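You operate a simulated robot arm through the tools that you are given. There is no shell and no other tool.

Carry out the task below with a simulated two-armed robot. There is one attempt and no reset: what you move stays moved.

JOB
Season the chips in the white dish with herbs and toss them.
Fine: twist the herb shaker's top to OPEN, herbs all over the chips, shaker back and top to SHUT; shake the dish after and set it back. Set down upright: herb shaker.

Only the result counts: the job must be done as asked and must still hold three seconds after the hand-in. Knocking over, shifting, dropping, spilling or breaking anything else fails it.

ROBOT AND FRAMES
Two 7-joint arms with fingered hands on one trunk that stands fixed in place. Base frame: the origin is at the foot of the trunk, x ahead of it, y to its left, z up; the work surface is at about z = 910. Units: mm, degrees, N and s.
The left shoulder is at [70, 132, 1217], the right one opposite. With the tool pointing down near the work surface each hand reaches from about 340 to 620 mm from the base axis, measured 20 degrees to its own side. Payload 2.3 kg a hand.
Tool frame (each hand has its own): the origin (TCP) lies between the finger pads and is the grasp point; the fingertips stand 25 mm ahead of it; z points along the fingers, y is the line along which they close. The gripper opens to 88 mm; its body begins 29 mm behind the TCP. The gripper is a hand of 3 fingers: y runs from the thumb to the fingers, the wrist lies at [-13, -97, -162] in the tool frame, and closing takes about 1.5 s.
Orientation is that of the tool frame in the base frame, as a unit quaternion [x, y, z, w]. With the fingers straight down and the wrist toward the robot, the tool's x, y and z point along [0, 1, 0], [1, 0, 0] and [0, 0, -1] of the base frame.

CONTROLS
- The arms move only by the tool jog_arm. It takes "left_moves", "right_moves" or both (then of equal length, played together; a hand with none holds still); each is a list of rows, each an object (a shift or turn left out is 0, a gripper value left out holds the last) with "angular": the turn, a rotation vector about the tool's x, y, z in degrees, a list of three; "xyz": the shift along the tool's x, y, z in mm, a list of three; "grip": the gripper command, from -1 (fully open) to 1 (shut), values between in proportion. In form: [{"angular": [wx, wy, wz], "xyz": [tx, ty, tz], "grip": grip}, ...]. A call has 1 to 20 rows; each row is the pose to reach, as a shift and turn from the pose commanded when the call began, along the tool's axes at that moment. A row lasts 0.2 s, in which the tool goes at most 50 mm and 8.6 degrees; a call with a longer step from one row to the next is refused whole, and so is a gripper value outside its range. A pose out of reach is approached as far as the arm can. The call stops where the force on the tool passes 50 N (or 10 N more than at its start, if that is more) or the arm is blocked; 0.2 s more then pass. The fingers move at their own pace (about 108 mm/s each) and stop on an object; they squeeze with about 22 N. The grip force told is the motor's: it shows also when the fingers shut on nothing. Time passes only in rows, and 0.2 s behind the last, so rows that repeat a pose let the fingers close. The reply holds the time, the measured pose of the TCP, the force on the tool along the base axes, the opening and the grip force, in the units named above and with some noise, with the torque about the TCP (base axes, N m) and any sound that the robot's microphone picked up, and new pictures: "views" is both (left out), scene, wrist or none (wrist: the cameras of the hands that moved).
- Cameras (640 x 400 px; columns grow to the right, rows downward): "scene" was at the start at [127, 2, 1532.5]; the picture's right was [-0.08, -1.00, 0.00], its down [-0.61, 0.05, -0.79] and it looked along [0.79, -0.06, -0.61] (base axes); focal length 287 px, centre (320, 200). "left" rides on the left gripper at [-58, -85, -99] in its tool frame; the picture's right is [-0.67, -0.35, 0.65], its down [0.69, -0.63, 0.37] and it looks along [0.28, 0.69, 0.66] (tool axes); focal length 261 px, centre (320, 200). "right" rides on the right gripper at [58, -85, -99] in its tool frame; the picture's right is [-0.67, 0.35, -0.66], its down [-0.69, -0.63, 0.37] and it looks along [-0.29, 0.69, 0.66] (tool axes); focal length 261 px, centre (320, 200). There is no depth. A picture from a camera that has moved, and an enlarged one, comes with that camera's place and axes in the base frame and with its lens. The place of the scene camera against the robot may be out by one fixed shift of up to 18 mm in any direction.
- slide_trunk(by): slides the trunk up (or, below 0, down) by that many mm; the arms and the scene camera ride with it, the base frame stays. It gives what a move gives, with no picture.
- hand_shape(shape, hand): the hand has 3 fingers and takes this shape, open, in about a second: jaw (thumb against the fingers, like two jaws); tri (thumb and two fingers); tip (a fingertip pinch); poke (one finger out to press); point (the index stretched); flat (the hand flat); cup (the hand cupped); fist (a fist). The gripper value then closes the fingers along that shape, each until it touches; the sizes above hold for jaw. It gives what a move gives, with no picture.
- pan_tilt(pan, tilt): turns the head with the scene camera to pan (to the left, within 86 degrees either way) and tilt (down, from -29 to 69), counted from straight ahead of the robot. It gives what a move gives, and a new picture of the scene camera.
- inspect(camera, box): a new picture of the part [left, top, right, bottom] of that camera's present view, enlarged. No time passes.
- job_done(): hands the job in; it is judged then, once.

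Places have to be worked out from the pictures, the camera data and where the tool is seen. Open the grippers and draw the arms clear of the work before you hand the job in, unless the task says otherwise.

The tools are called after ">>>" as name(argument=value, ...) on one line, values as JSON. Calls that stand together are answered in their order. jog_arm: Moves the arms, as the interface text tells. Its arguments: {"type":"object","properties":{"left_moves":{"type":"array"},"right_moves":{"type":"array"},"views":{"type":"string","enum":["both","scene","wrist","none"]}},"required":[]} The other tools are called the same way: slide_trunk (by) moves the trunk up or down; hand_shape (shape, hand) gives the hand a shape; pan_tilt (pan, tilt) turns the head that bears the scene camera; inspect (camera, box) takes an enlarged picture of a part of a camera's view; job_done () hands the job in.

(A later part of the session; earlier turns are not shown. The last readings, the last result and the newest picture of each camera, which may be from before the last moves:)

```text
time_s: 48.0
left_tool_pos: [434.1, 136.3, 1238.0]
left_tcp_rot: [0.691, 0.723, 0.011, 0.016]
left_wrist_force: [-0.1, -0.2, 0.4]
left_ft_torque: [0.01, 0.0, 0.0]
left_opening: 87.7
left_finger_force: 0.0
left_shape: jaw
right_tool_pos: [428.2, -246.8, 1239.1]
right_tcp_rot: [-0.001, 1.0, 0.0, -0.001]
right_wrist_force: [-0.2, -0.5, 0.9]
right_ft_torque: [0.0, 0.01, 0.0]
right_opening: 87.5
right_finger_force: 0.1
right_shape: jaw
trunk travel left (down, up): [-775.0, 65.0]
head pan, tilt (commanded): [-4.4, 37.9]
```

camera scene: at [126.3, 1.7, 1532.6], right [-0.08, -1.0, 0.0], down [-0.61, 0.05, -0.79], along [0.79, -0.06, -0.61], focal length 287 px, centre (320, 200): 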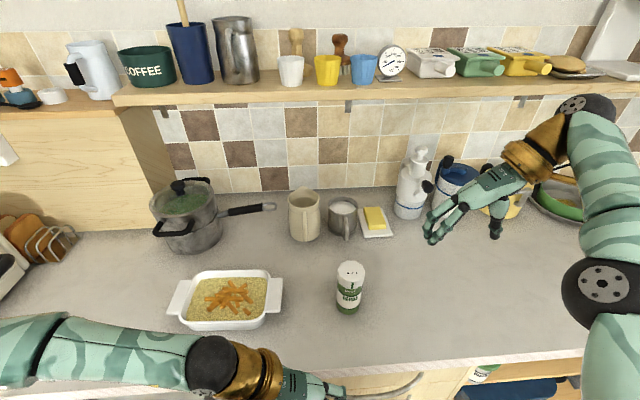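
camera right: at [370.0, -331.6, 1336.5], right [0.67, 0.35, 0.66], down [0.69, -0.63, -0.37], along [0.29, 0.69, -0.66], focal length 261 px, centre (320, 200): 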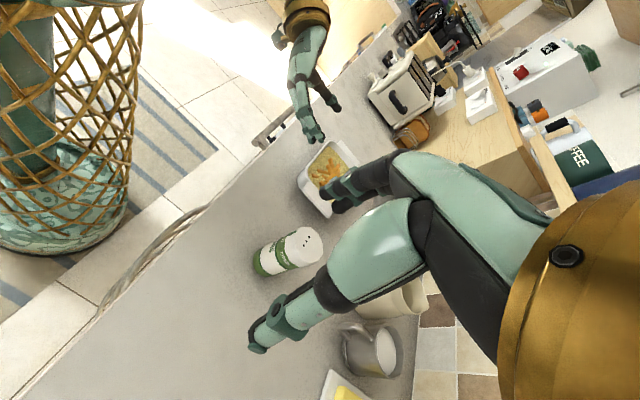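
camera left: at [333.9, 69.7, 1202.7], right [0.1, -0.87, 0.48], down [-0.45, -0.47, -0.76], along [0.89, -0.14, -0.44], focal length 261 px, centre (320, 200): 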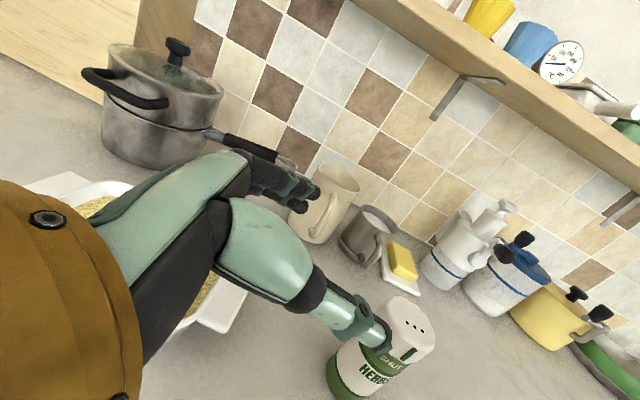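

Back at (434, 136, 1238). I probe how far right the left hand gets with fingers down at lower height, toward (480, 20, 1100).

>>> jog_arm(left_moves=[{"xyz": [0, 20, 45]}, {"xyz": [0, 46, 90]}, {"xyz": [0, 46, 138]}, {"xyz": [-29, 46, 138]}, {"xyz": [-58, 46, 138]}, {"xyz": [-87, 46, 138]}, {"xyz": [-116, 46, 138]}, {"xyz": [-116, 46, 138]}], views="none")

```text
refused: row 2 steps farther than a row can; nothing moved
```

Row 2 stepped just over 50 mm; I smooth the steps.

>>> jog_arm(left_moves=[{"xyz": [0, 12, 35]}, {"xyz": [0, 24, 70]}, {"xyz": [0, 36, 105]}, {"xyz": [0, 46, 138]}, {"xyz": [-29, 46, 138]}, {"xyz": [-58, 46, 138]}, {"xyz": [-87, 46, 138]}, {"xyz": [-116, 46, 138]}, {"xyz": [-116, 46, 138]}], views="none")

```text
time_s: 50.0
left_tool_pos: [457.8, 95.2, 1108.9]
left_tcp_rot: [0.691, 0.722, 0.01, 0.016]
left_wrist_force: [0.6, 0.0, -0.3]
left_ft_torque: [0.0, -0.01, 0.01]
left_opening: 88.0
left_finger_force: 0.0
left_shape: jaw
left hand out of reach, approached as far as the arm can: row 5, 6, 7, 8, 9
right_tool_pos: [427.6, -246.5, 1238.8]
right_tcp_rot: [0.001, 1.0, 0.0, 0.0]
right_wrist_force: [0.3, -0.1, -0.3]
right_ft_torque: [-0.02, -0.01, -0.01]
right_opening: 87.6
right_finger_force: 0.1
right_shape: jaw
trunk travel left (down, up): [-775.0, 65.0]
head pan, tilt (commanded): [-4.4, 37.9]
```

The left wrist can't pass right of about y = 95, so each arm should keep to its own side and they should meet near (445, -50). Plan: the right hand lifts the shaker by its cap and brings it to the middle, the left takes the body there, and the right twists. First I bring the right hand above the shaker at (511, -105, 1120), yawed 45°, and move the left hand aside.

>>> jog_arm(left_moves=[{"xyz": [10, 0, -10]}, {"xyz": [20, 0, -20]}, {"xyz": [30, 0, -30]}, {"xyz": [40, 0, -40]}, {"xyz": [50, 0, -50]}, {"xyz": [60, 0, -60]}, {"xyz": [60, 0, -60]}], right_moves=[{"angular": [0, 0, 7.5], "xyz": [-14, 24, 20]}, {"angular": [0, 0, 15], "xyz": [-28, 48, 40]}, {"angular": [0, 0, 22.5], "xyz": [-42, 71, 60]}, {"angular": [0, 0, 30], "xyz": [-56, 95, 80]}, {"angular": [0, 0, 37.5], "xyz": [-69, 118, 100]}, {"angular": [0, 0, 45], "xyz": [-83, 142, 119]}, {"angular": [0, 0, 45], "xyz": [-83, 142, 119]}])

```text
time_s: 51.6
left_tool_pos: [450.7, 155.9, 1169.0]
left_tcp_rot: [0.691, 0.723, 0.011, 0.016]
left_wrist_force: [-0.1, -0.1, 0.1]
left_ft_torque: [-0.01, -0.01, 0.05]
left_opening: 88.0
left_finger_force: 0.1
left_shape: jaw
right_tool_pos: [510.5, -104.2, 1116.6]
right_tcp_rot: [0.383, 0.924, 0.0, 0.0]
right_wrist_force: [0.2, 0.2, 0.0]
right_ft_torque: [0.04, 0.02, -0.02]
right_opening: 87.7
right_finger_force: 0.1
right_shape: jaw
trunk travel left (down, up): [-775.0, 65.0]
head pan, tilt (commanded): [-4.4, 37.9]
camera scene: at [126.9, 1.5, 1532.5], right [-0.08, -1.0, 0.0], down [-0.61, 0.05, -0.79], along [0.79, -0.06, -0.61], focal length 287 px, centre (320, 200)
camera right: at [409.5, -123.0, 1215.4], right [0.72, -0.23, 0.66], down [0.04, -0.93, -0.37], along [0.69, 0.29, -0.66], focal length 261 px, centre (320, 200)
camera left: at [366.1, 94.2, 1263.5], right [-0.29, -0.69, -0.66], down [-0.64, 0.65, -0.39], along [0.71, 0.31, -0.64], focal length 261 px, centre (320, 200)
```

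scene: 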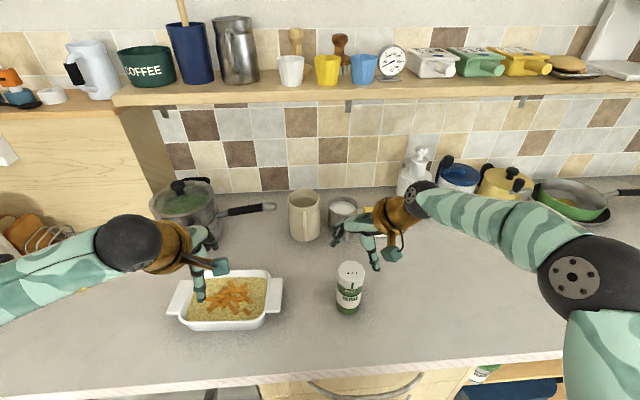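
right: 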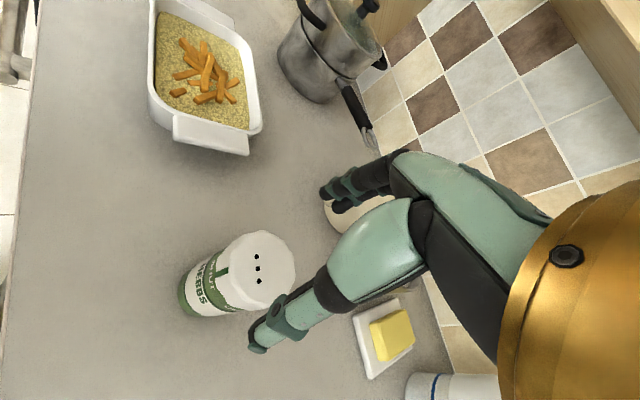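
left: 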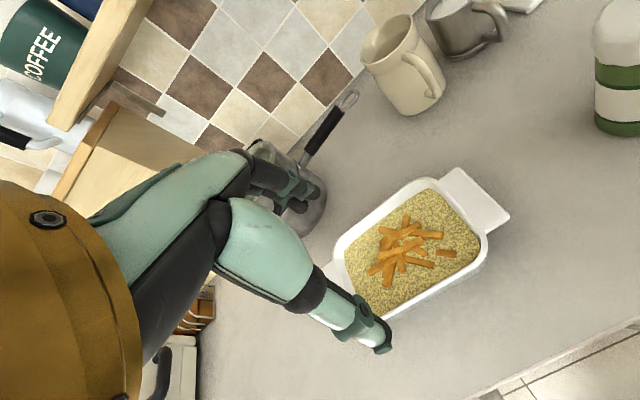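

The right hand is at (510.5, -104.2, 1117), and the cap centre projects within a few mm of where I expected. I enlarge the view to refine the centre.

>>> inspect(camera="right", box=[170, 220, 330, 320])

>>> inspect(camera="left", box=[310, 160, 520, 320])

>>> inspect(camera="right", box=[130, 0, 290, 160])

```text
4.00 times, centred on (250, 270) of right
camera zoom: at [409.5, -123.0, 1215.4], right [0.72, -0.23, 0.66], down [0.04, -0.93, -0.37], along [0.69, 0.29, -0.66], focal length 1043 px, centre (600, -80)
```

zoom: 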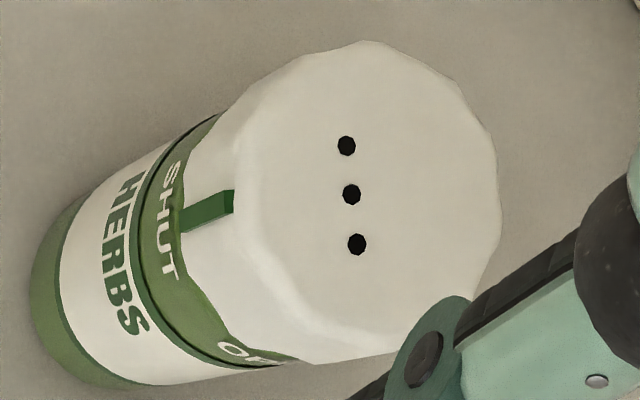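

```text
2.50 times, centred on (415, 240) of left
camera zoom: at [366.1, 94.2, 1263.5], right [-0.29, -0.69, -0.66], down [-0.64, 0.65, -0.39], along [0.71, 0.31, -0.64], focal length 652 px, centre (82, 100)
```

zoom: 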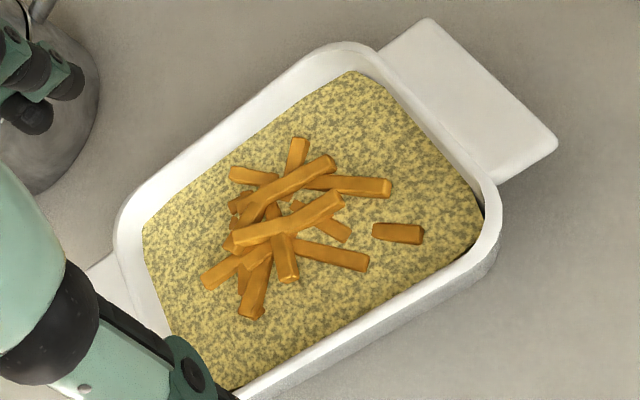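

```text
2.50 times, centred on (210, 80) of right
camera zoom: at [409.5, -123.0, 1215.4], right [0.72, -0.23, 0.66], down [0.04, -0.93, -0.37], along [0.69, 0.29, -0.66], focal length 652 px, centre (595, 500)
```

zoom: 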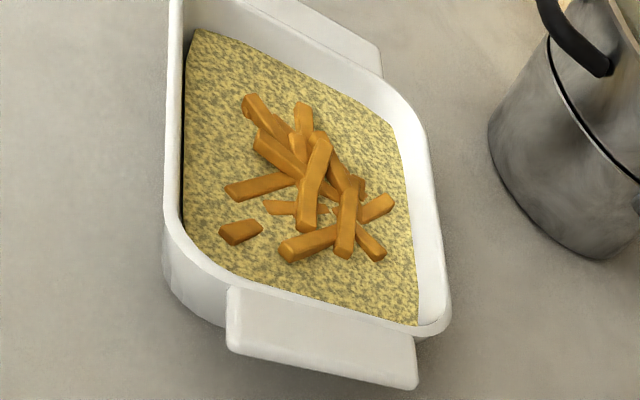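

The cap centre is confirmed at (511, -104), right under the hand. I descend to z ≈ 1034 with the fingers open, staying straight.

>>> jog_arm(right_moves=[{"xyz": [0, 0, 20]}, {"xyz": [0, 0, 40]}, {"xyz": [0, 0, 60]}, {"xyz": [0, 0, 75]}, {"xyz": [0, 0, 82.5]}, {"xyz": [0, 0, 82.5]}])

```text
time_s: 53.0
left_tool_pos: [451.2, 155.3, 1167.2]
left_tcp_rot: [0.691, 0.722, 0.011, 0.016]
left_wrist_force: [0.1, 0.5, 0.2]
left_ft_torque: [0.02, -0.01, -0.01]
left_opening: 87.8
left_finger_force: 0.0
left_shape: jaw
right_tool_pos: [507.6, -103.7, 1035.6]
right_tcp_rot: [0.383, 0.924, 0.0, 0.0]
right_wrist_force: [-0.4, 0.0, 0.3]
right_ft_torque: [0.0, 0.01, -0.02]
right_opening: 87.9
right_finger_force: 0.0
right_shape: jaw
trunk travel left (down, up): [-775.0, 65.0]
head pan, tilt (commanded): [-4.4, 37.9]
camera scene: at [127.0, 2.0, 1532.5], right [-0.08, -1.0, 0.0], down [-0.61, 0.05, -0.79], along [0.79, -0.06, -0.61], focal length 287 px, centre (320, 200)
camera right: at [407.2, -123.1, 1133.8], right [0.72, -0.23, 0.66], down [0.04, -0.93, -0.37], along [0.69, 0.29, -0.66], focal length 261 px, centre (320, 200)
```

scene: 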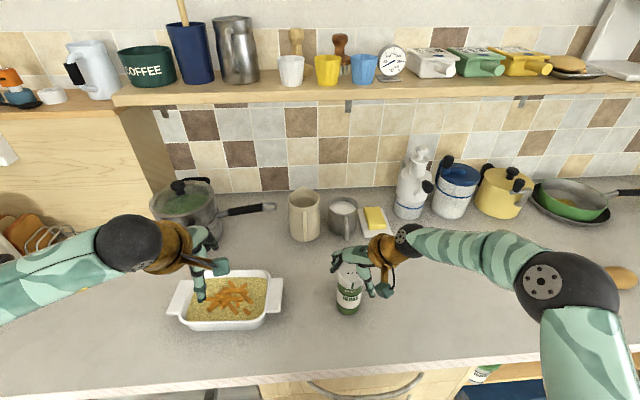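
right: 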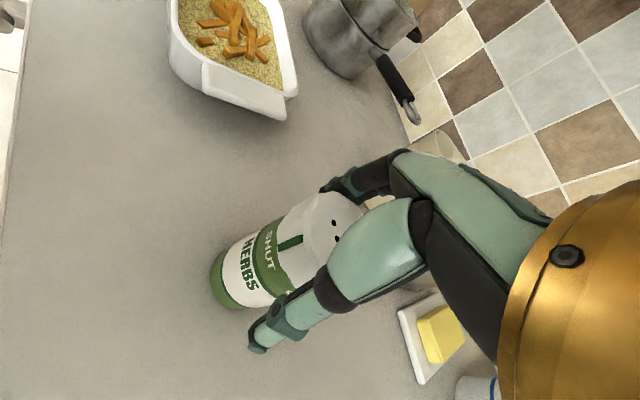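

The hand is around the cap, about 3 mm short in x; I correct that and close on the cap.

>>> jog_arm(right_moves=[{"xyz": [-2, 2, 1]}, {"xyz": [-2, 2, 1]}, {"xyz": [-2, 2, 1], "grip": 1}, {"xyz": [-2, 2, 1], "grip": 1}, {"xyz": [-2, 2, 1], "grip": 1}, {"xyz": [-2, 2, 1], "grip": 1}, {"xyz": [-2, 2, 1], "grip": 1}, {"xyz": [-2, 2, 1], "grip": 1}, {"xyz": [-2, 2, 1], "grip": 1}, {"xyz": [-2, 2, 1], "grip": 1}])

```text
time_s: 55.2
left_tool_pos: [453.3, 156.0, 1167.1]
left_tcp_rot: [0.691, 0.722, 0.011, 0.016]
left_wrist_force: [-0.3, -0.5, -0.3]
left_ft_torque: [0.01, 0.01, 0.03]
left_opening: 88.0
left_finger_force: 0.0
left_shape: jaw
right_tool_pos: [511.8, -103.9, 1034.6]
right_tcp_rot: [0.383, 0.924, 0.0, 0.001]
right_wrist_force: [-0.7, 0.2, 0.7]
right_ft_torque: [0.02, 0.03, 0.0]
right_opening: 47.6
right_finger_force: 22.2
right_shape: jaw
trunk travel left (down, up): [-775.0, 65.0]
head pan, tilt (commanded): [-4.4, 37.9]
camera scene: at [127.6, 1.9, 1532.5], right [-0.08, -1.0, 0.0], down [-0.61, 0.05, -0.79], along [0.79, -0.06, -0.61], focal length 287 px, centre (320, 200)
camera right: at [410.7, -123.6, 1133.0], right [0.72, -0.23, 0.66], down [0.04, -0.93, -0.37], along [0.69, 0.29, -0.66], focal length 261 px, centre (320, 200)
```

scene: 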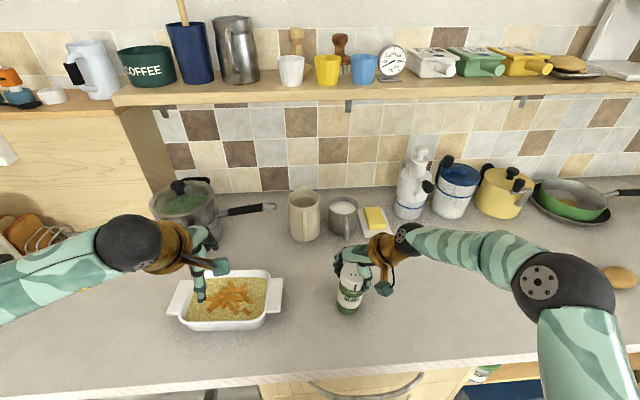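
right: 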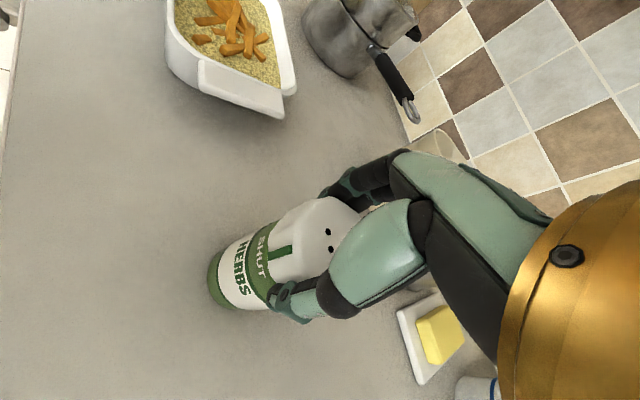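

The cap is gripped (grip force 22 N). Now I bring the left hand to its horizontal pose: first up and pitched forward over its own side, while the right hand holds still.

>>> jog_arm(left_moves=[{"angular": [-8.2, 0, 0], "xyz": [8, 3, -11]}, {"angular": [-16.4, 0, 0], "xyz": [16, 6, -22]}, {"angular": [-24.6, 0, 0], "xyz": [24, 9, -33]}, {"angular": [-32.8, 0, 0], "xyz": [30, 13, -43]}, {"angular": [-41, 0, 0], "xyz": [30, 13, -43]}, {"angular": [-49.2, 0, 0], "xyz": [30, 13, -43]}, {"angular": [-57.4, 0, 0], "xyz": [30, 13, -43]}, {"angular": [-65.6, 0, 0], "xyz": [30, 13, -43]}, {"angular": [-73.8, 0, 0], "xyz": [30, 13, -43]}, {"angular": [-82, 0, 0], "xyz": [30, 13, -43]}, {"angular": [-85, 0, 0], "xyz": [30, 13, -43]}], views="none")

>>> jog_arm(left_moves=[{"angular": [0, 0, 8.5]}, {"angular": [0, 0, 17]}, {"angular": [0, 0, 25.5]}, {"angular": [0, 0, 34]}, {"angular": [0, 0, 42.5]}, {"angular": [0, 0, 51]}, {"angular": [0, 0, 59.5]}, {"angular": [0, 0, 68]}, {"angular": [0, 0, 76.5]}, {"angular": [0, 0, 85]}, {"angular": [0, 0, 90]}, {"angular": [0, 0, 90]}], views="none")

```text
time_s: 57.6
left_tool_pos: [462.2, 185.2, 1213.8]
left_tcp_rot: [0.499, 0.524, 0.497, 0.479]
left_wrist_force: [0.5, 0.0, -0.1]
left_ft_torque: [-0.02, 0.01, -0.01]
left_opening: 88.1
left_finger_force: 0.1
left_shape: jaw
right_tool_pos: [510.7, -103.3, 1032.9]
right_tcp_rot: [0.383, 0.924, 0.0, 0.0]
right_wrist_force: [0.1, -0.6, -0.3]
right_ft_torque: [-0.02, -0.02, 0.01]
right_opening: 48.0
right_finger_force: 22.1
right_shape: jaw
trunk travel left (down, up): [-775.0, 65.0]
head pan, tilt (commanded): [-4.4, 37.9]
```

```text
time_s: 60.2
left_tool_pos: [462.1, 185.0, 1211.9]
left_tcp_rot: [0.724, 0.018, 0.69, -0.013]
left_wrist_force: [-0.1, -0.5, 0.5]
left_ft_torque: [0.05, -0.03, -0.02]
left_opening: 87.8
left_finger_force: 0.0
left_shape: jaw
right_tool_pos: [512.5, -103.4, 1034.5]
right_tcp_rot: [0.383, 0.924, 0.0, 0.0]
right_wrist_force: [-0.1, 0.7, 0.0]
right_ft_torque: [-0.05, 0.01, 0.0]
right_opening: 47.3
right_finger_force: 21.9
right_shape: jaw
trunk travel left (down, up): [-775.0, 65.0]
head pan, tilt (commanded): [-4.4, 37.9]
```

Both are settled: the left hand is in the upright sideways pose at (462, 185, 1212). Now the right hand lifts the shaker straight up by 95 mm and carries it to about (440, -50), z = 1130 at the TCP.

>>> jog_arm(right_moves=[{"xyz": [0, 0, -10]}, {"xyz": [0, 0, -30]}, {"xyz": [0, 0, -50]}, {"xyz": [0, 0, -72]}, {"xyz": [0, 0, -95]}, {"xyz": [18, -3, -95], "angular": [0, 0, 3]}, {"xyz": [36, -5, -95], "angular": [0, 0, 6]}, {"xyz": [54, -8, -95], "angular": [0, 0, 9]}, {"xyz": [72, -10, -95], "angular": [0, 0, 12]}, {"xyz": [88.5, -12.6, -95], "angular": [0, 0, 15]}, {"xyz": [88.5, -12.6, -95], "angular": [0, 0, 15]}])

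```text
time_s: 62.6
left_tool_pos: [463.2, 185.1, 1212.2]
left_tcp_rot: [0.724, 0.019, 0.689, -0.012]
left_wrist_force: [-0.1, 0.2, -0.5]
left_ft_torque: [-0.04, 0.01, 0.02]
left_opening: 87.6
left_finger_force: 0.2
left_shape: jaw
right_tool_pos: [440.4, -52.6, 1129.5]
right_tcp_rot: [0.501, 0.866, 0.0, 0.0]
right_wrist_force: [0.1, -0.7, -2.5]
right_ft_torque: [0.01, 0.02, 0.01]
right_opening: 47.5
right_finger_force: 21.9
right_shape: jaw
trunk travel left (down, up): [-775.0, 65.0]
head pan, tilt (commanded): [-4.4, 37.9]
camera scene: at [127.6, 1.7, 1532.4], right [-0.08, -1.0, 0.0], down [-0.61, 0.05, -0.79], along [0.79, -0.06, -0.62], focal length 287 px, centre (320, 200)
camera right: at [337.4, -44.6, 1226.9], right [0.64, -0.41, 0.66], down [-0.2, -0.91, -0.37], along [0.74, 0.1, -0.66], focal length 261 px, centre (320, 200)
```

scene: 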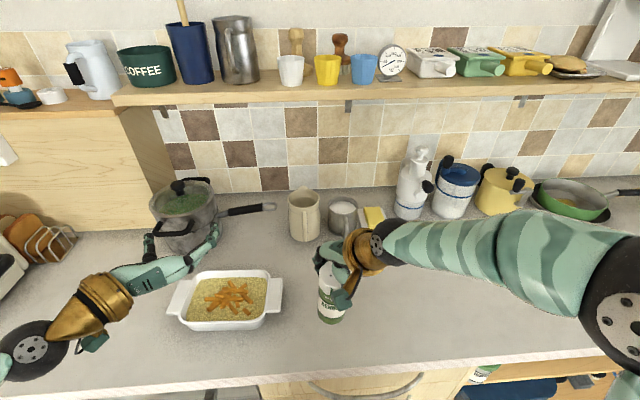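
right: 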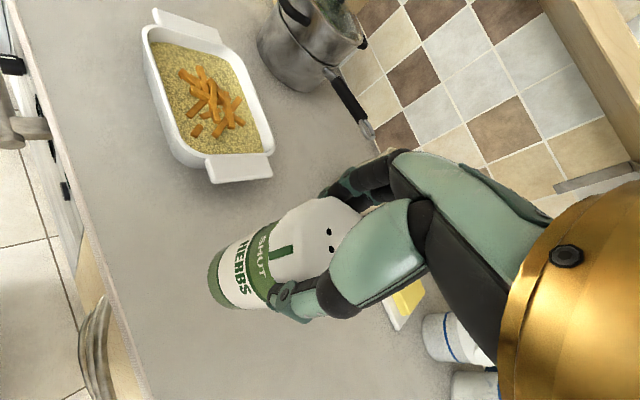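

The shaker is lifted by its cap (about 2.5 N) and stands at (440, -52). Now the left hand goes to the stand-off at (355, 33, 1050), yawed 45° to the right.

>>> jog_arm(left_moves=[{"angular": [-5.9, 0, 0.3], "xyz": [-21, 18, -13]}, {"angular": [-11.9, 0, 0.6], "xyz": [-42, 36, -26]}, {"angular": [-17.8, 0, 0.9], "xyz": [-63, 54, -40]}, {"angular": [-23.8, -0.1, 1.2], "xyz": [-84, 72, -53]}, {"angular": [-29.7, -0.2, 1.5], "xyz": [-105, 90, -66]}, {"angular": [-35.6, -0.2, 1.8], "xyz": [-126, 108, -79]}, {"angular": [-41.6, -0.3, 2.1], "xyz": [-147, 126, -92]}, {"angular": [-47.5, -0.3, 2.3], "xyz": [-168, 144, -105.6]}, {"angular": [-47.5, -0.3, 2.3], "xyz": [-168, 144, -105.6]}])

```text
time_s: 64.6
left_tool_pos: [348.1, 29.8, 1103.7]
left_tcp_rot: [0.67, -0.276, 0.636, 0.266]
left_wrist_force: [0.9, -0.5, -0.3]
left_ft_torque: [0.02, 0.01, -0.04]
left_opening: 88.1
left_finger_force: 0.1
left_shape: jaw
left hand out of reach, approached as far as the arm can: row 6, 7, 8, 9
right_tool_pos: [440.1, -51.9, 1128.1]
right_tcp_rot: [0.5, 0.866, 0.0, 0.0]
right_wrist_force: [0.1, -0.3, -1.3]
right_ft_torque: [0.0, 0.04, 0.03]
right_opening: 47.2
right_finger_force: 21.9
right_shape: jaw
trunk travel left (down, up): [-775.0, 65.0]
head pan, tilt (commanded): [-4.4, 37.9]
camera scene: at [127.4, 2.3, 1532.5], right [-0.08, -1.0, 0.0], down [-0.61, 0.05, -0.79], along [0.79, -0.06, -0.61], focal length 287 px, centre (320, 200)
camera left: at [336.4, 161.4, 1049.4], right [0.68, -0.2, -0.7], down [0.73, 0.16, 0.66], along [-0.01, -0.97, 0.26], focal length 261 px, centre (320, 200)
```

scene: 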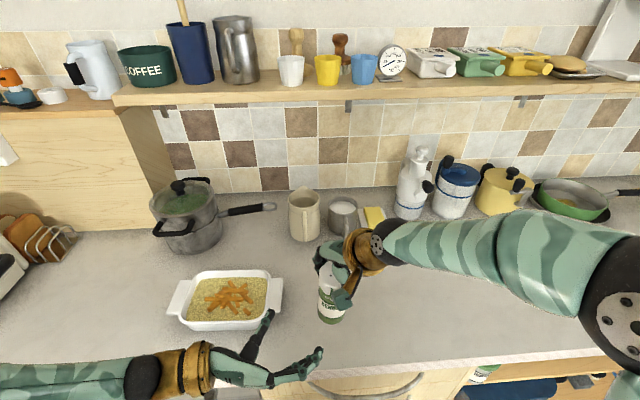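
left: 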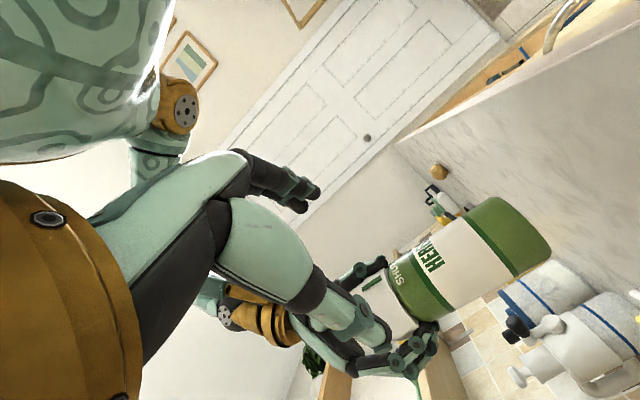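

The left hand stops at z ≈ 1104 there, so I raise the right hand by 56 mm to match (holding the body about 80 mm below the cap grip), then advance the left half-way.

>>> jog_arm(right_moves=[{"xyz": [0, 0, -19]}, {"xyz": [0, 0, -38]}, {"xyz": [0, 0, -56]}, {"xyz": [0, 0, -56]}, {"xyz": [0, 0, -56]}, {"xyz": [0, 0, -56]}], left_moves=[{"xyz": [0, 0, 0]}, {"xyz": [0, 0, 0]}, {"xyz": [0, 0, 0]}, {"xyz": [2, -2, 20]}, {"xyz": [3, -4, 40]}, {"xyz": [4, -5, 58]}])

```text
time_s: 66.0
left_tool_pos: [390.6, -5.6, 1108.2]
left_tcp_rot: [0.67, -0.275, 0.636, 0.266]
left_wrist_force: [-0.7, -0.4, 0.0]
left_ft_torque: [-0.01, -0.02, -0.02]
left_opening: 88.0
left_finger_force: 0.0
left_shape: jaw
left hand out of reach, approached as far as the arm can: row 5, 6
right_tool_pos: [440.3, -53.1, 1186.7]
right_tcp_rot: [0.5, 0.866, 0.0, 0.0]
right_wrist_force: [0.4, 0.7, -2.0]
right_ft_torque: [0.01, 0.01, 0.0]
right_opening: 47.4
right_finger_force: 22.2
right_shape: jaw
trunk travel left (down, up): [-775.0, 65.0]
head pan, tilt (commanded): [-4.4, 37.9]
camera scene: at [127.5, 1.6, 1532.5], right [-0.08, -1.0, 0.0], down [-0.61, 0.05, -0.79], along [0.79, -0.06, -0.61], focal length 287 px, centre (320, 200)
camera right: at [337.8, -45.9, 1285.2], right [0.64, -0.41, 0.66], down [-0.2, -0.91, -0.37], along [0.74, 0.1, -0.66], focal length 261 px, centre (320, 200)
camera left: at [378.8, 126.8, 1053.6], right [0.68, -0.2, -0.7], down [0.73, 0.17, 0.66], along [-0.01, -0.97, 0.26], focal length 261 px, centre (320, 200)
```

scene: 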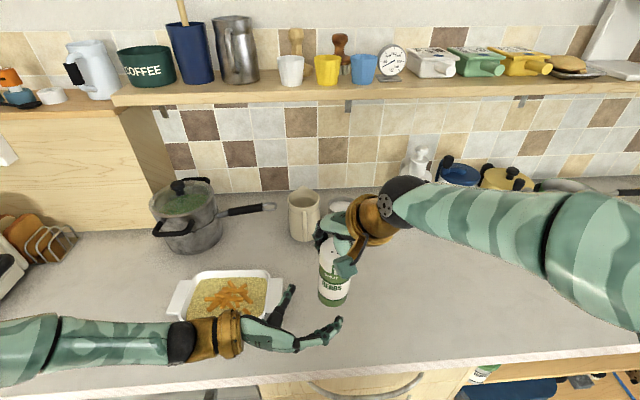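
right: 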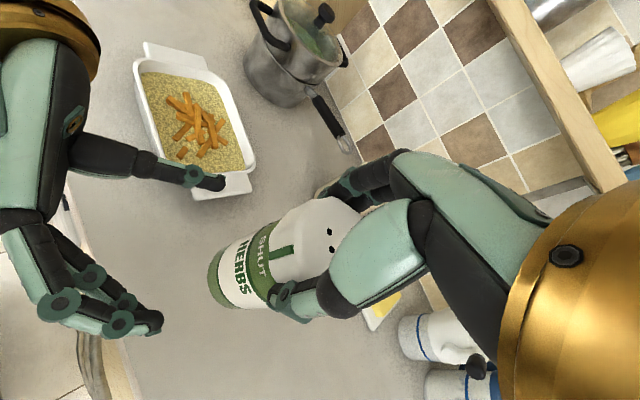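
left: 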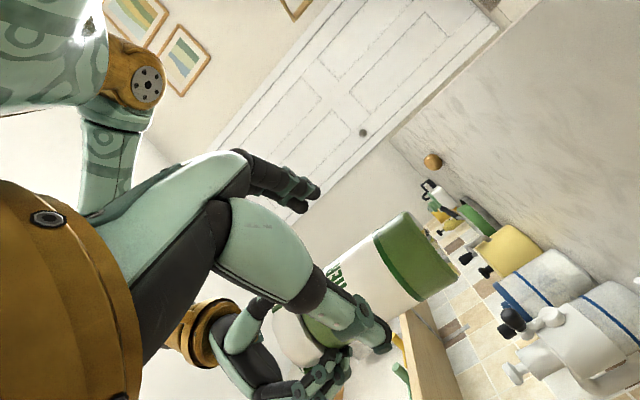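

The left hand is near a limit here; height may be the cause, since it was free at z ≈ 1210. I raise both hands by 82 mm together, then advance the left hand toward the shaker's body.

>>> jog_arm(right_moves=[{"xyz": [0, 0, -21]}, {"xyz": [0, 0, -42]}, {"xyz": [0, 0, -63]}, {"xyz": [0, 0, -82]}, {"xyz": [0, 0, -82]}, {"xyz": [0, 0, -82]}, {"xyz": [0, 0, -82]}], left_moves=[{"xyz": [21, 0, 0]}, {"xyz": [42, 0, 0]}, {"xyz": [63, 0, 0]}, {"xyz": [84, 0, 0]}, {"xyz": [84, 0, 12]}, {"xyz": [84, 0, 24]}, {"xyz": [85, 0, 36]}], views="scene")

```text
time_s: 67.6
left_tool_pos: [419.4, -31.1, 1193.2]
left_tcp_rot: [0.67, -0.275, 0.636, 0.267]
left_wrist_force: [0.2, -0.6, 0.5]
left_ft_torque: [-0.02, -0.05, 0.01]
left_opening: 88.2
left_finger_force: 0.0
left_shape: jaw
right_tool_pos: [440.0, -51.8, 1268.6]
right_tcp_rot: [0.5, 0.866, 0.0, 0.0]
right_wrist_force: [0.5, 0.1, -1.8]
right_ft_torque: [-0.01, 0.05, 0.01]
right_opening: 47.3
right_finger_force: 22.5
right_shape: jaw
trunk travel left (down, up): [-775.0, 65.0]
head pan, tilt (commanded): [-4.4, 37.9]
camera scene: at [127.6, 1.8, 1532.4], right [-0.08, -1.0, 0.0], down [-0.61, 0.05, -0.79], along [0.79, -0.06, -0.62], focal length 287 px, centre (320, 200)
```

scene: 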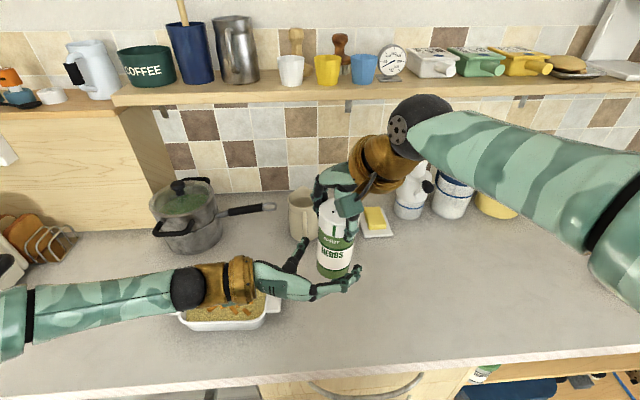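

No limits at this height. The left hand is centred on the shaker's axis and 29 mm short; I advance it the rest of the way and lower it 7 mm.

>>> jog_arm(left_moves=[{"xyz": [-4, 0, 10]}, {"xyz": [-7, 0, 20]}, {"xyz": [-7, 0, 29]}, {"xyz": [-7, 0, 29]}])

```text
time_s: 68.6
left_tool_pos: [429.9, -41.6, 1188.2]
left_tcp_rot: [0.669, -0.275, 0.636, 0.266]
left_wrist_force: [-0.5, -0.3, 1.2]
left_ft_torque: [-0.01, -0.02, 0.03]
left_opening: 88.0
left_finger_force: 0.0
left_shape: jaw
left hand out of reach, approached as far as the arm can: row 2, 3, 4
right_tool_pos: [439.8, -52.3, 1268.2]
right_tcp_rot: [0.501, 0.865, 0.0, 0.0]
right_wrist_force: [1.0, 0.0, -0.8]
right_ft_torque: [-0.03, 0.02, -0.01]
right_opening: 47.5
right_finger_force: 21.7
right_shape: jaw
trunk travel left (down, up): [-775.0, 65.0]
head pan, tilt (commanded): [-4.4, 37.9]
camera scene: at [127.5, 1.9, 1532.5], right [-0.08, -1.0, 0.0], down [-0.61, 0.05, -0.79], along [0.79, -0.06, -0.61], focal length 287 px, centre (320, 200)
camera left: at [417.6, 90.5, 1134.0], right [0.68, -0.2, -0.7], down [0.73, 0.17, 0.66], along [-0.01, -0.97, 0.26], focal length 261 px, centre (320, 200)
```

scene: 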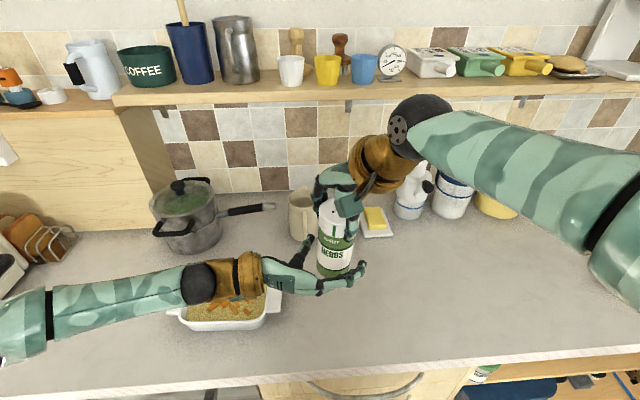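
left: 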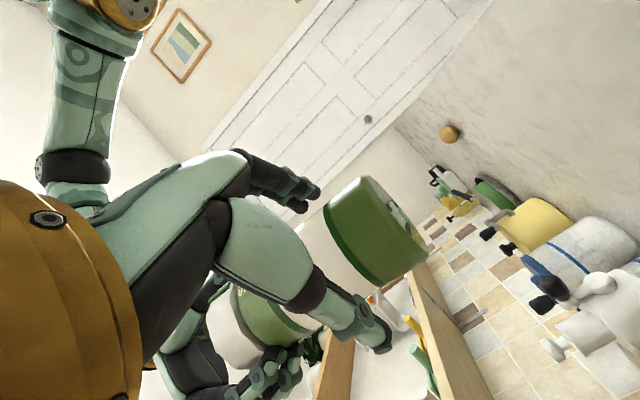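

The left stopped 14 mm short along its fingers, so I bring the shaker to it with the right hand (9 mm back and 9 mm left).

>>> jog_arm(right_moves=[{"xyz": [4, -1, 0]}, {"xyz": [8, -2, 0]}, {"xyz": [12.3, -3.3, 0]}, {"xyz": [12.3, -3.3, 0]}])

```text
time_s: 69.6
left_tool_pos: [430.0, -41.0, 1188.6]
left_tcp_rot: [0.67, -0.274, 0.636, 0.267]
left_wrist_force: [0.2, 0.2, 0.1]
left_ft_torque: [0.01, -0.03, 0.0]
left_opening: 87.9
left_finger_force: 0.0
left_shape: jaw
right_tool_pos: [430.7, -42.7, 1267.5]
right_tcp_rot: [0.5, 0.866, 0.0, 0.0]
right_wrist_force: [0.2, 0.5, -0.8]
right_ft_torque: [0.04, 0.03, 0.0]
right_opening: 47.0
right_finger_force: 21.8
right_shape: jaw
trunk travel left (down, up): [-775.0, 65.0]
head pan, tilt (commanded): [-4.4, 37.9]
camera scene: at [127.4, 2.0, 1532.5], right [-0.08, -1.0, 0.0], down [-0.61, 0.05, -0.79], along [0.79, -0.06, -0.61], focal length 287 px, centre (320, 200)
camera right: at [328.5, -35.1, 1365.4], right [0.64, -0.41, 0.66], down [-0.2, -0.91, -0.37], along [0.74, 0.1, -0.66], focal length 261 px, centre (320, 200)
```

scene: 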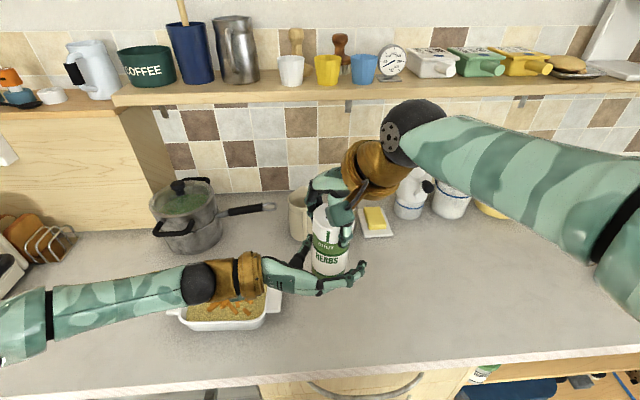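
right: 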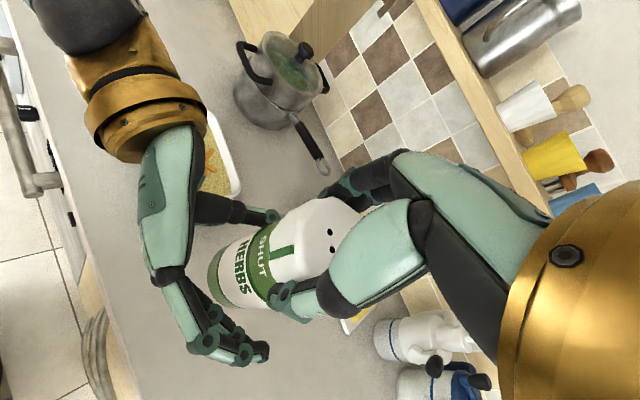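

The shaker's body is now centred between the left thumb and fingers, below the SHUT/OPEN band. I close the left hand on it.

>>> jog_arm(left_moves=[{"grip": 0.3}, {"grip": 0.3}, {"grip": 1}, {"grip": 1}, {"grip": 1}, {"grip": 1}, {"grip": 1}, {"grip": 1}, {"grip": 1}])

```text
time_s: 71.6
left_tool_pos: [430.1, -41.5, 1188.4]
left_tcp_rot: [0.67, -0.275, 0.636, 0.266]
left_wrist_force: [3.2, -0.1, 0.4]
left_ft_torque: [0.04, 0.02, -0.07]
left_opening: 44.5
left_finger_force: 22.2
left_shape: jaw
right_tool_pos: [430.5, -43.0, 1267.6]
right_tcp_rot: [0.5, 0.866, 0.001, 0.0]
right_wrist_force: [-2.2, -0.2, -0.5]
right_ft_torque: [-0.04, 0.24, 0.1]
right_opening: 47.4
right_finger_force: 22.4
right_shape: jaw
trunk travel left (down, up): [-775.0, 65.0]
head pan, tilt (commanded): [-4.4, 37.9]
camera scene: at [127.4, 2.0, 1532.5], right [-0.08, -1.0, 0.0], down [-0.61, 0.05, -0.79], along [0.79, -0.06, -0.61], focal length 287 px, centre (320, 200)
camera left: at [417.5, 90.6, 1133.9], right [0.68, -0.2, -0.7], down [0.73, 0.17, 0.66], along [-0.01, -0.97, 0.26], focal length 261 px, centre (320, 200)
```

scene: 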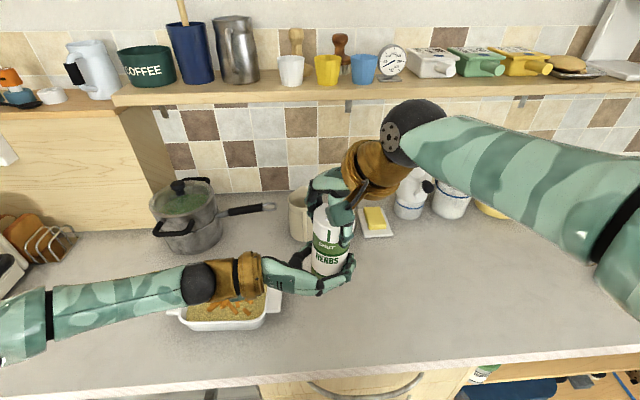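
left: 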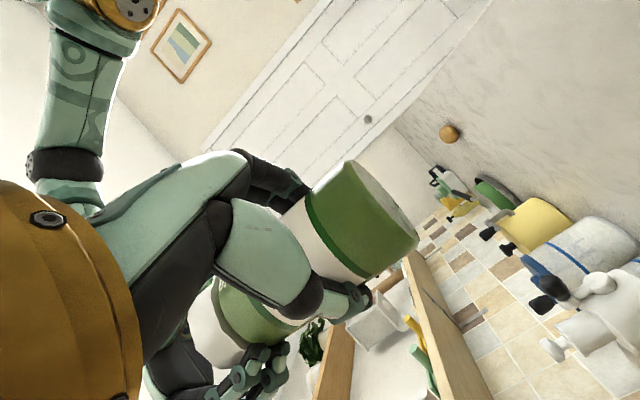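

Both hands hold it with only small forces between them. Now the right hand twists the cap counter-clockwise (seen from above), 24° first, to see how it behaves.

>>> jog_arm(right_moves=[{"angular": [0, 0, -6]}, {"angular": [0, 0, -12]}, {"angular": [0, 0, -18]}, {"angular": [0, 0, -24]}, {"angular": [0, 0, -24]}])

>>> inspect(camera="scene", box=[280, 180, 380, 300])

```text
time_s: 72.8
left_tool_pos: [430.3, -40.7, 1189.4]
left_tcp_rot: [0.67, -0.275, 0.636, 0.266]
left_wrist_force: [0.1, 1.9, 0.9]
left_ft_torque: [0.02, -0.05, 0.35]
left_opening: 43.9
left_finger_force: 21.8
left_shape: jaw
right_tool_pos: [431.8, -44.4, 1267.8]
right_tcp_rot: [0.309, 0.951, 0.0, 0.0]
right_wrist_force: [0.1, -2.3, -1.7]
right_ft_torque: [-0.2, 0.06, -0.36]
right_opening: 46.7
right_finger_force: 22.1
right_shape: jaw
trunk travel left (down, up): [-775.0, 65.0]
head pan, tilt (commanded): [-4.4, 37.9]
camera scene: at [127.3, 2.0, 1532.5], right [-0.08, -1.0, 0.0], down [-0.61, 0.05, -0.79], along [0.79, -0.06, -0.61], focal length 287 px, centre (320, 200)
camera right: at [334.5, -78.2, 1365.2], right [0.75, -0.11, 0.66], down [0.19, -0.91, -0.37], along [0.64, 0.4, -0.66], focal length 261 px, centre (320, 200)
```

scene: 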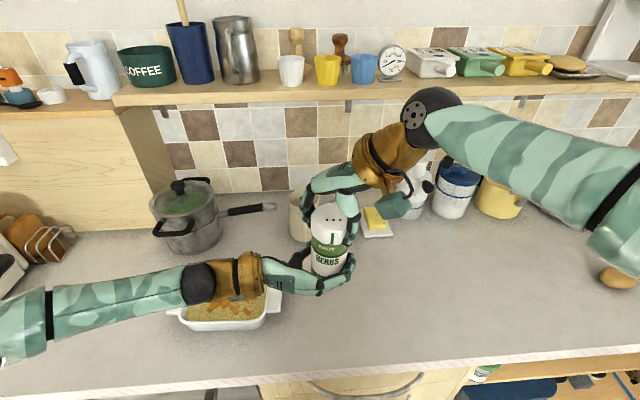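
right: 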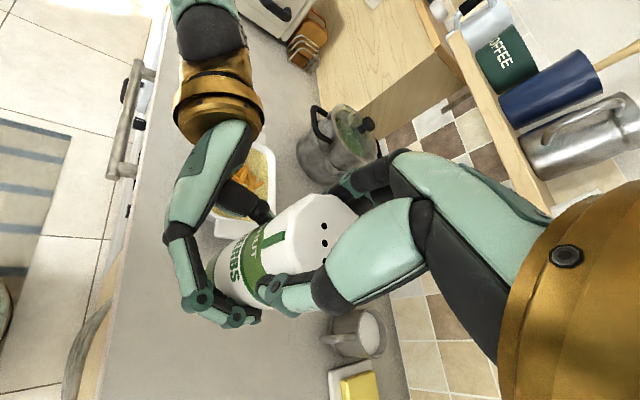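

```text
3.33 times, centred on (330, 240) of scene
camera zoom: at [127.3, 2.0, 1532.5], right [-0.08, -1.0, 0.0], down [-0.61, 0.05, -0.79], along [0.79, -0.06, -0.61], focal length 956 px, centre (287, 67)
```

zoom: 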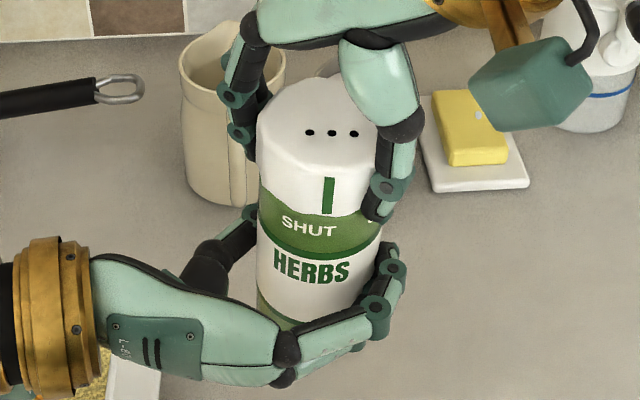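

The cap is turning against the body (pointer moved right of SHUT, torque about 0.36 N m). I keep turning another 36°.

>>> jog_arm(right_moves=[{"angular": [0, 0, -6]}, {"angular": [0, 0, -12]}, {"angular": [0, 0, -18]}, {"angular": [0, 0, -24]}, {"angular": [0, 0, -30]}, {"angular": [0, 0, -36]}, {"angular": [0, 0, -36]}])

>>> inspect(camera="scene", box=[280, 180, 380, 300])

>>> inspect(camera="right", box=[150, 150, 370, 330])

```text
time_s: 74.4
left_tool_pos: [428.8, -41.2, 1188.7]
left_tcp_rot: [0.67, -0.275, 0.636, 0.266]
left_wrist_force: [1.5, -1.7, -1.7]
left_ft_torque: [0.01, 0.06, 0.34]
left_opening: 37.5
left_finger_force: 21.7
left_shape: jaw
right_tool_pos: [430.6, -43.8, 1267.4]
right_tcp_rot: [-0.001, 1.0, -0.001, -0.001]
right_wrist_force: [-0.7, 1.6, 2.2]
right_ft_torque: [0.15, 0.04, -0.3]
right_opening: 46.8
right_finger_force: 22.4
right_shape: jaw
trunk travel left (down, up): [-775.0, 65.0]
head pan, tilt (commanded): [-4.4, 37.9]
camera scene: at [127.3, 1.9, 1532.5], right [-0.08, -1.0, 0.0], down [-0.61, 0.05, -0.79], along [0.79, -0.06, -0.61], focal length 287 px, centre (320, 200)
camera right: at [372.9, -128.2, 1365.4], right [0.67, 0.35, 0.66], down [0.69, -0.63, -0.37], along [0.28, 0.7, -0.66], focal length 261 px, centre (320, 200)
```

scene: 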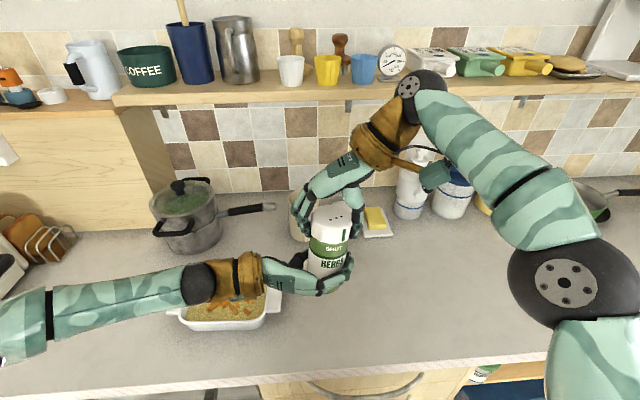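
right: 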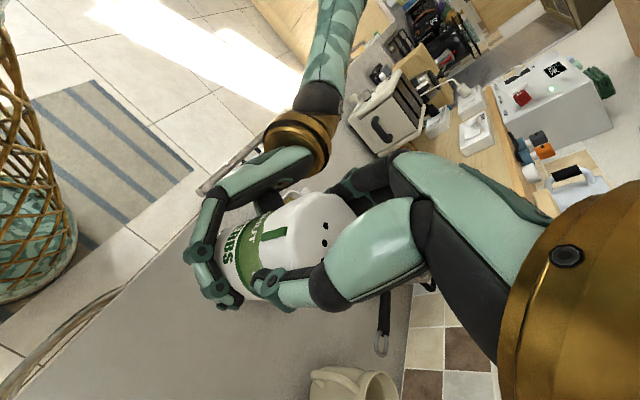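

```text
3.33 times, centred on (330, 240) of scene
camera zoom: at [127.3, 1.9, 1532.5], right [-0.08, -1.0, 0.0], down [-0.61, 0.05, -0.79], along [0.79, -0.06, -0.61], focal length 956 px, centre (287, 67)
```

zoom: 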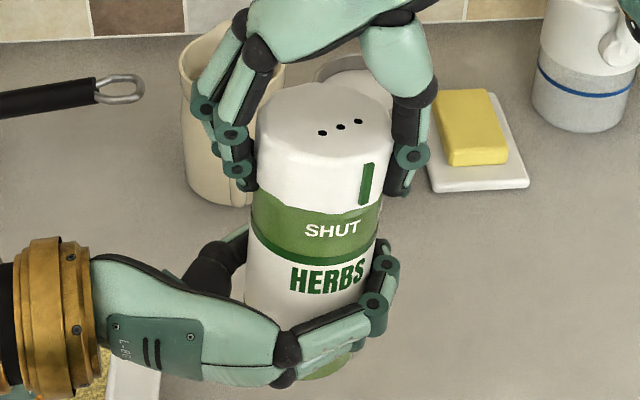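

```text
2.22 times, centred on (260, 240) of right
camera zoom: at [372.9, -128.2, 1365.4], right [0.67, 0.35, 0.66], down [0.69, -0.63, -0.37], along [0.28, 0.7, -0.66], focal length 579 px, centre (453, 111)
```

zoom: 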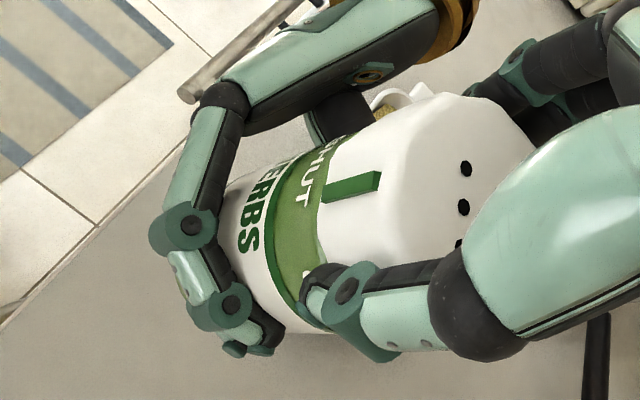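

The last part of the turn also turned the body in the left hand's grip (SHUT moved right too, left opening fell to 37.5). I look closer at the left grip before going on.

>>> inspect(camera="left", box=[100, 130, 460, 400])

>>> inspect(camera="scene", box=[260, 220, 380, 310])

```text
1.48 times, centred on (280, 265) of left
camera zoom: at [417.3, 90.5, 1133.9], right [0.68, -0.2, -0.7], down [0.73, 0.17, 0.66], along [-0.01, -0.97, 0.26], focal length 386 px, centre (379, 104)
```

zoom: 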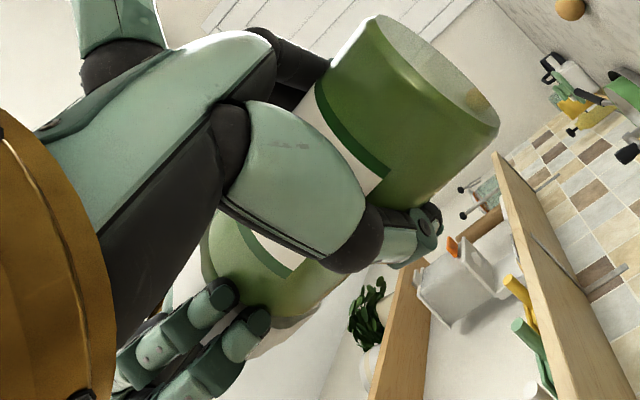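

```text
4.44 times, centred on (320, 265) of scene
camera zoom: at [127.3, 1.9, 1532.5], right [-0.08, -1.0, 0.0], down [-0.61, 0.05, -0.79], along [0.79, -0.06, -0.61], focal length 1275 px, centre (320, -89)
```

zoom: 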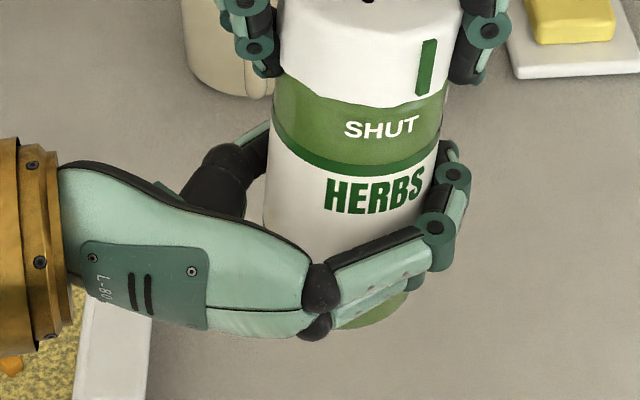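

The shaker has tilted a little (bottom toward me) and turned in the left grip. The right hand still holds the cap, so I open the left hand to see how the shaker hangs before re-gripping it better centred.

>>> jog_arm(left_moves=[{"grip": 0}, {"grip": -0.6}, {"grip": -0.8}, {"grip": -0.8}])

>>> inspect(camera="scene", box=[260, 190, 400, 310])

>>> inspect(camera="right", box=[150, 150, 370, 330])

```text
time_s: 75.4
left_tool_pos: [430.4, -41.1, 1188.0]
left_tcp_rot: [0.67, -0.274, 0.636, 0.267]
left_wrist_force: [-0.2, -0.4, 0.4]
left_ft_torque: [-0.01, 0.02, -0.01]
left_opening: 78.9
left_finger_force: 0.1
left_shape: jaw
right_tool_pos: [430.9, -43.1, 1266.7]
right_tcp_rot: [0.0, 1.0, -0.001, -0.001]
right_wrist_force: [-0.9, 0.5, -1.2]
right_ft_torque: [-0.04, 0.06, -0.02]
right_opening: 46.9
right_finger_force: 22.3
right_shape: jaw
trunk travel left (down, up): [-775.0, 65.0]
head pan, tilt (commanded): [-4.4, 37.9]
camera scene: at [127.5, 2.0, 1532.5], right [-0.08, -1.0, 0.0], down [-0.61, 0.05, -0.79], along [0.79, -0.06, -0.61], focal length 287 px, centre (320, 200)
camera left: at [417.6, 90.6, 1134.0], right [0.68, -0.2, -0.7], down [0.73, 0.17, 0.66], along [-0.01, -0.97, 0.26], focal length 261 px, centre (320, 200)
```

scene: 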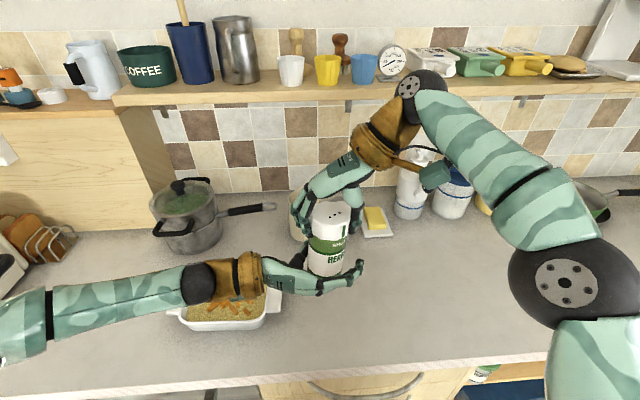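
left: 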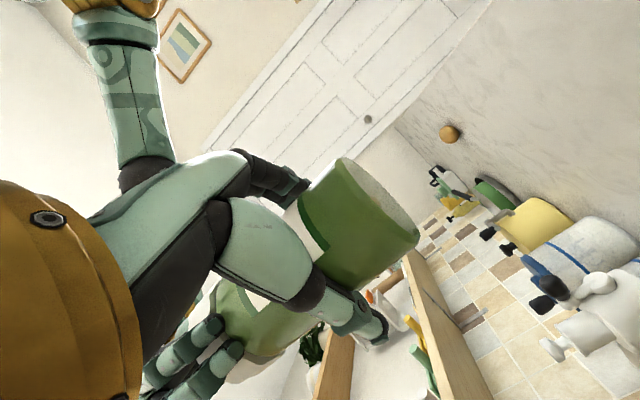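

```text
3.33 times, centred on (330, 250) of scene
camera zoom: at [127.5, 2.0, 1532.5], right [-0.08, -1.0, 0.0], down [-0.61, 0.05, -0.79], along [0.79, -0.06, -0.61], focal length 956 px, centre (287, 33)
```

zoom: 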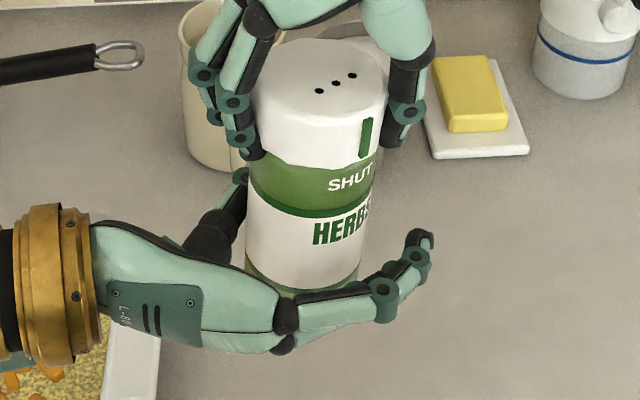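

```text
2.22 times, centred on (260, 240) of right
camera zoom: at [373.1, -128.2, 1365.4], right [0.67, 0.35, 0.66], down [0.69, -0.63, -0.37], along [0.28, 0.69, -0.66], focal length 579 px, centre (453, 111)
```

zoom: 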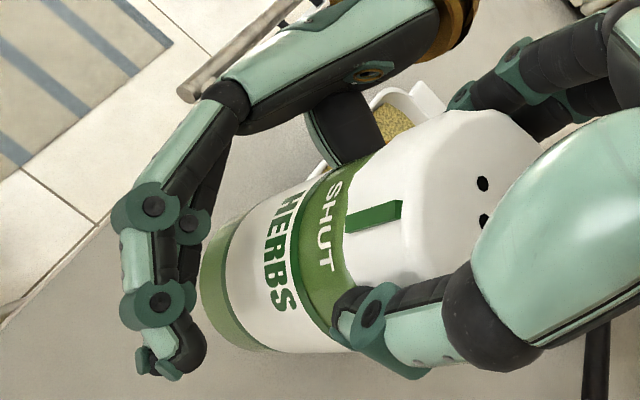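

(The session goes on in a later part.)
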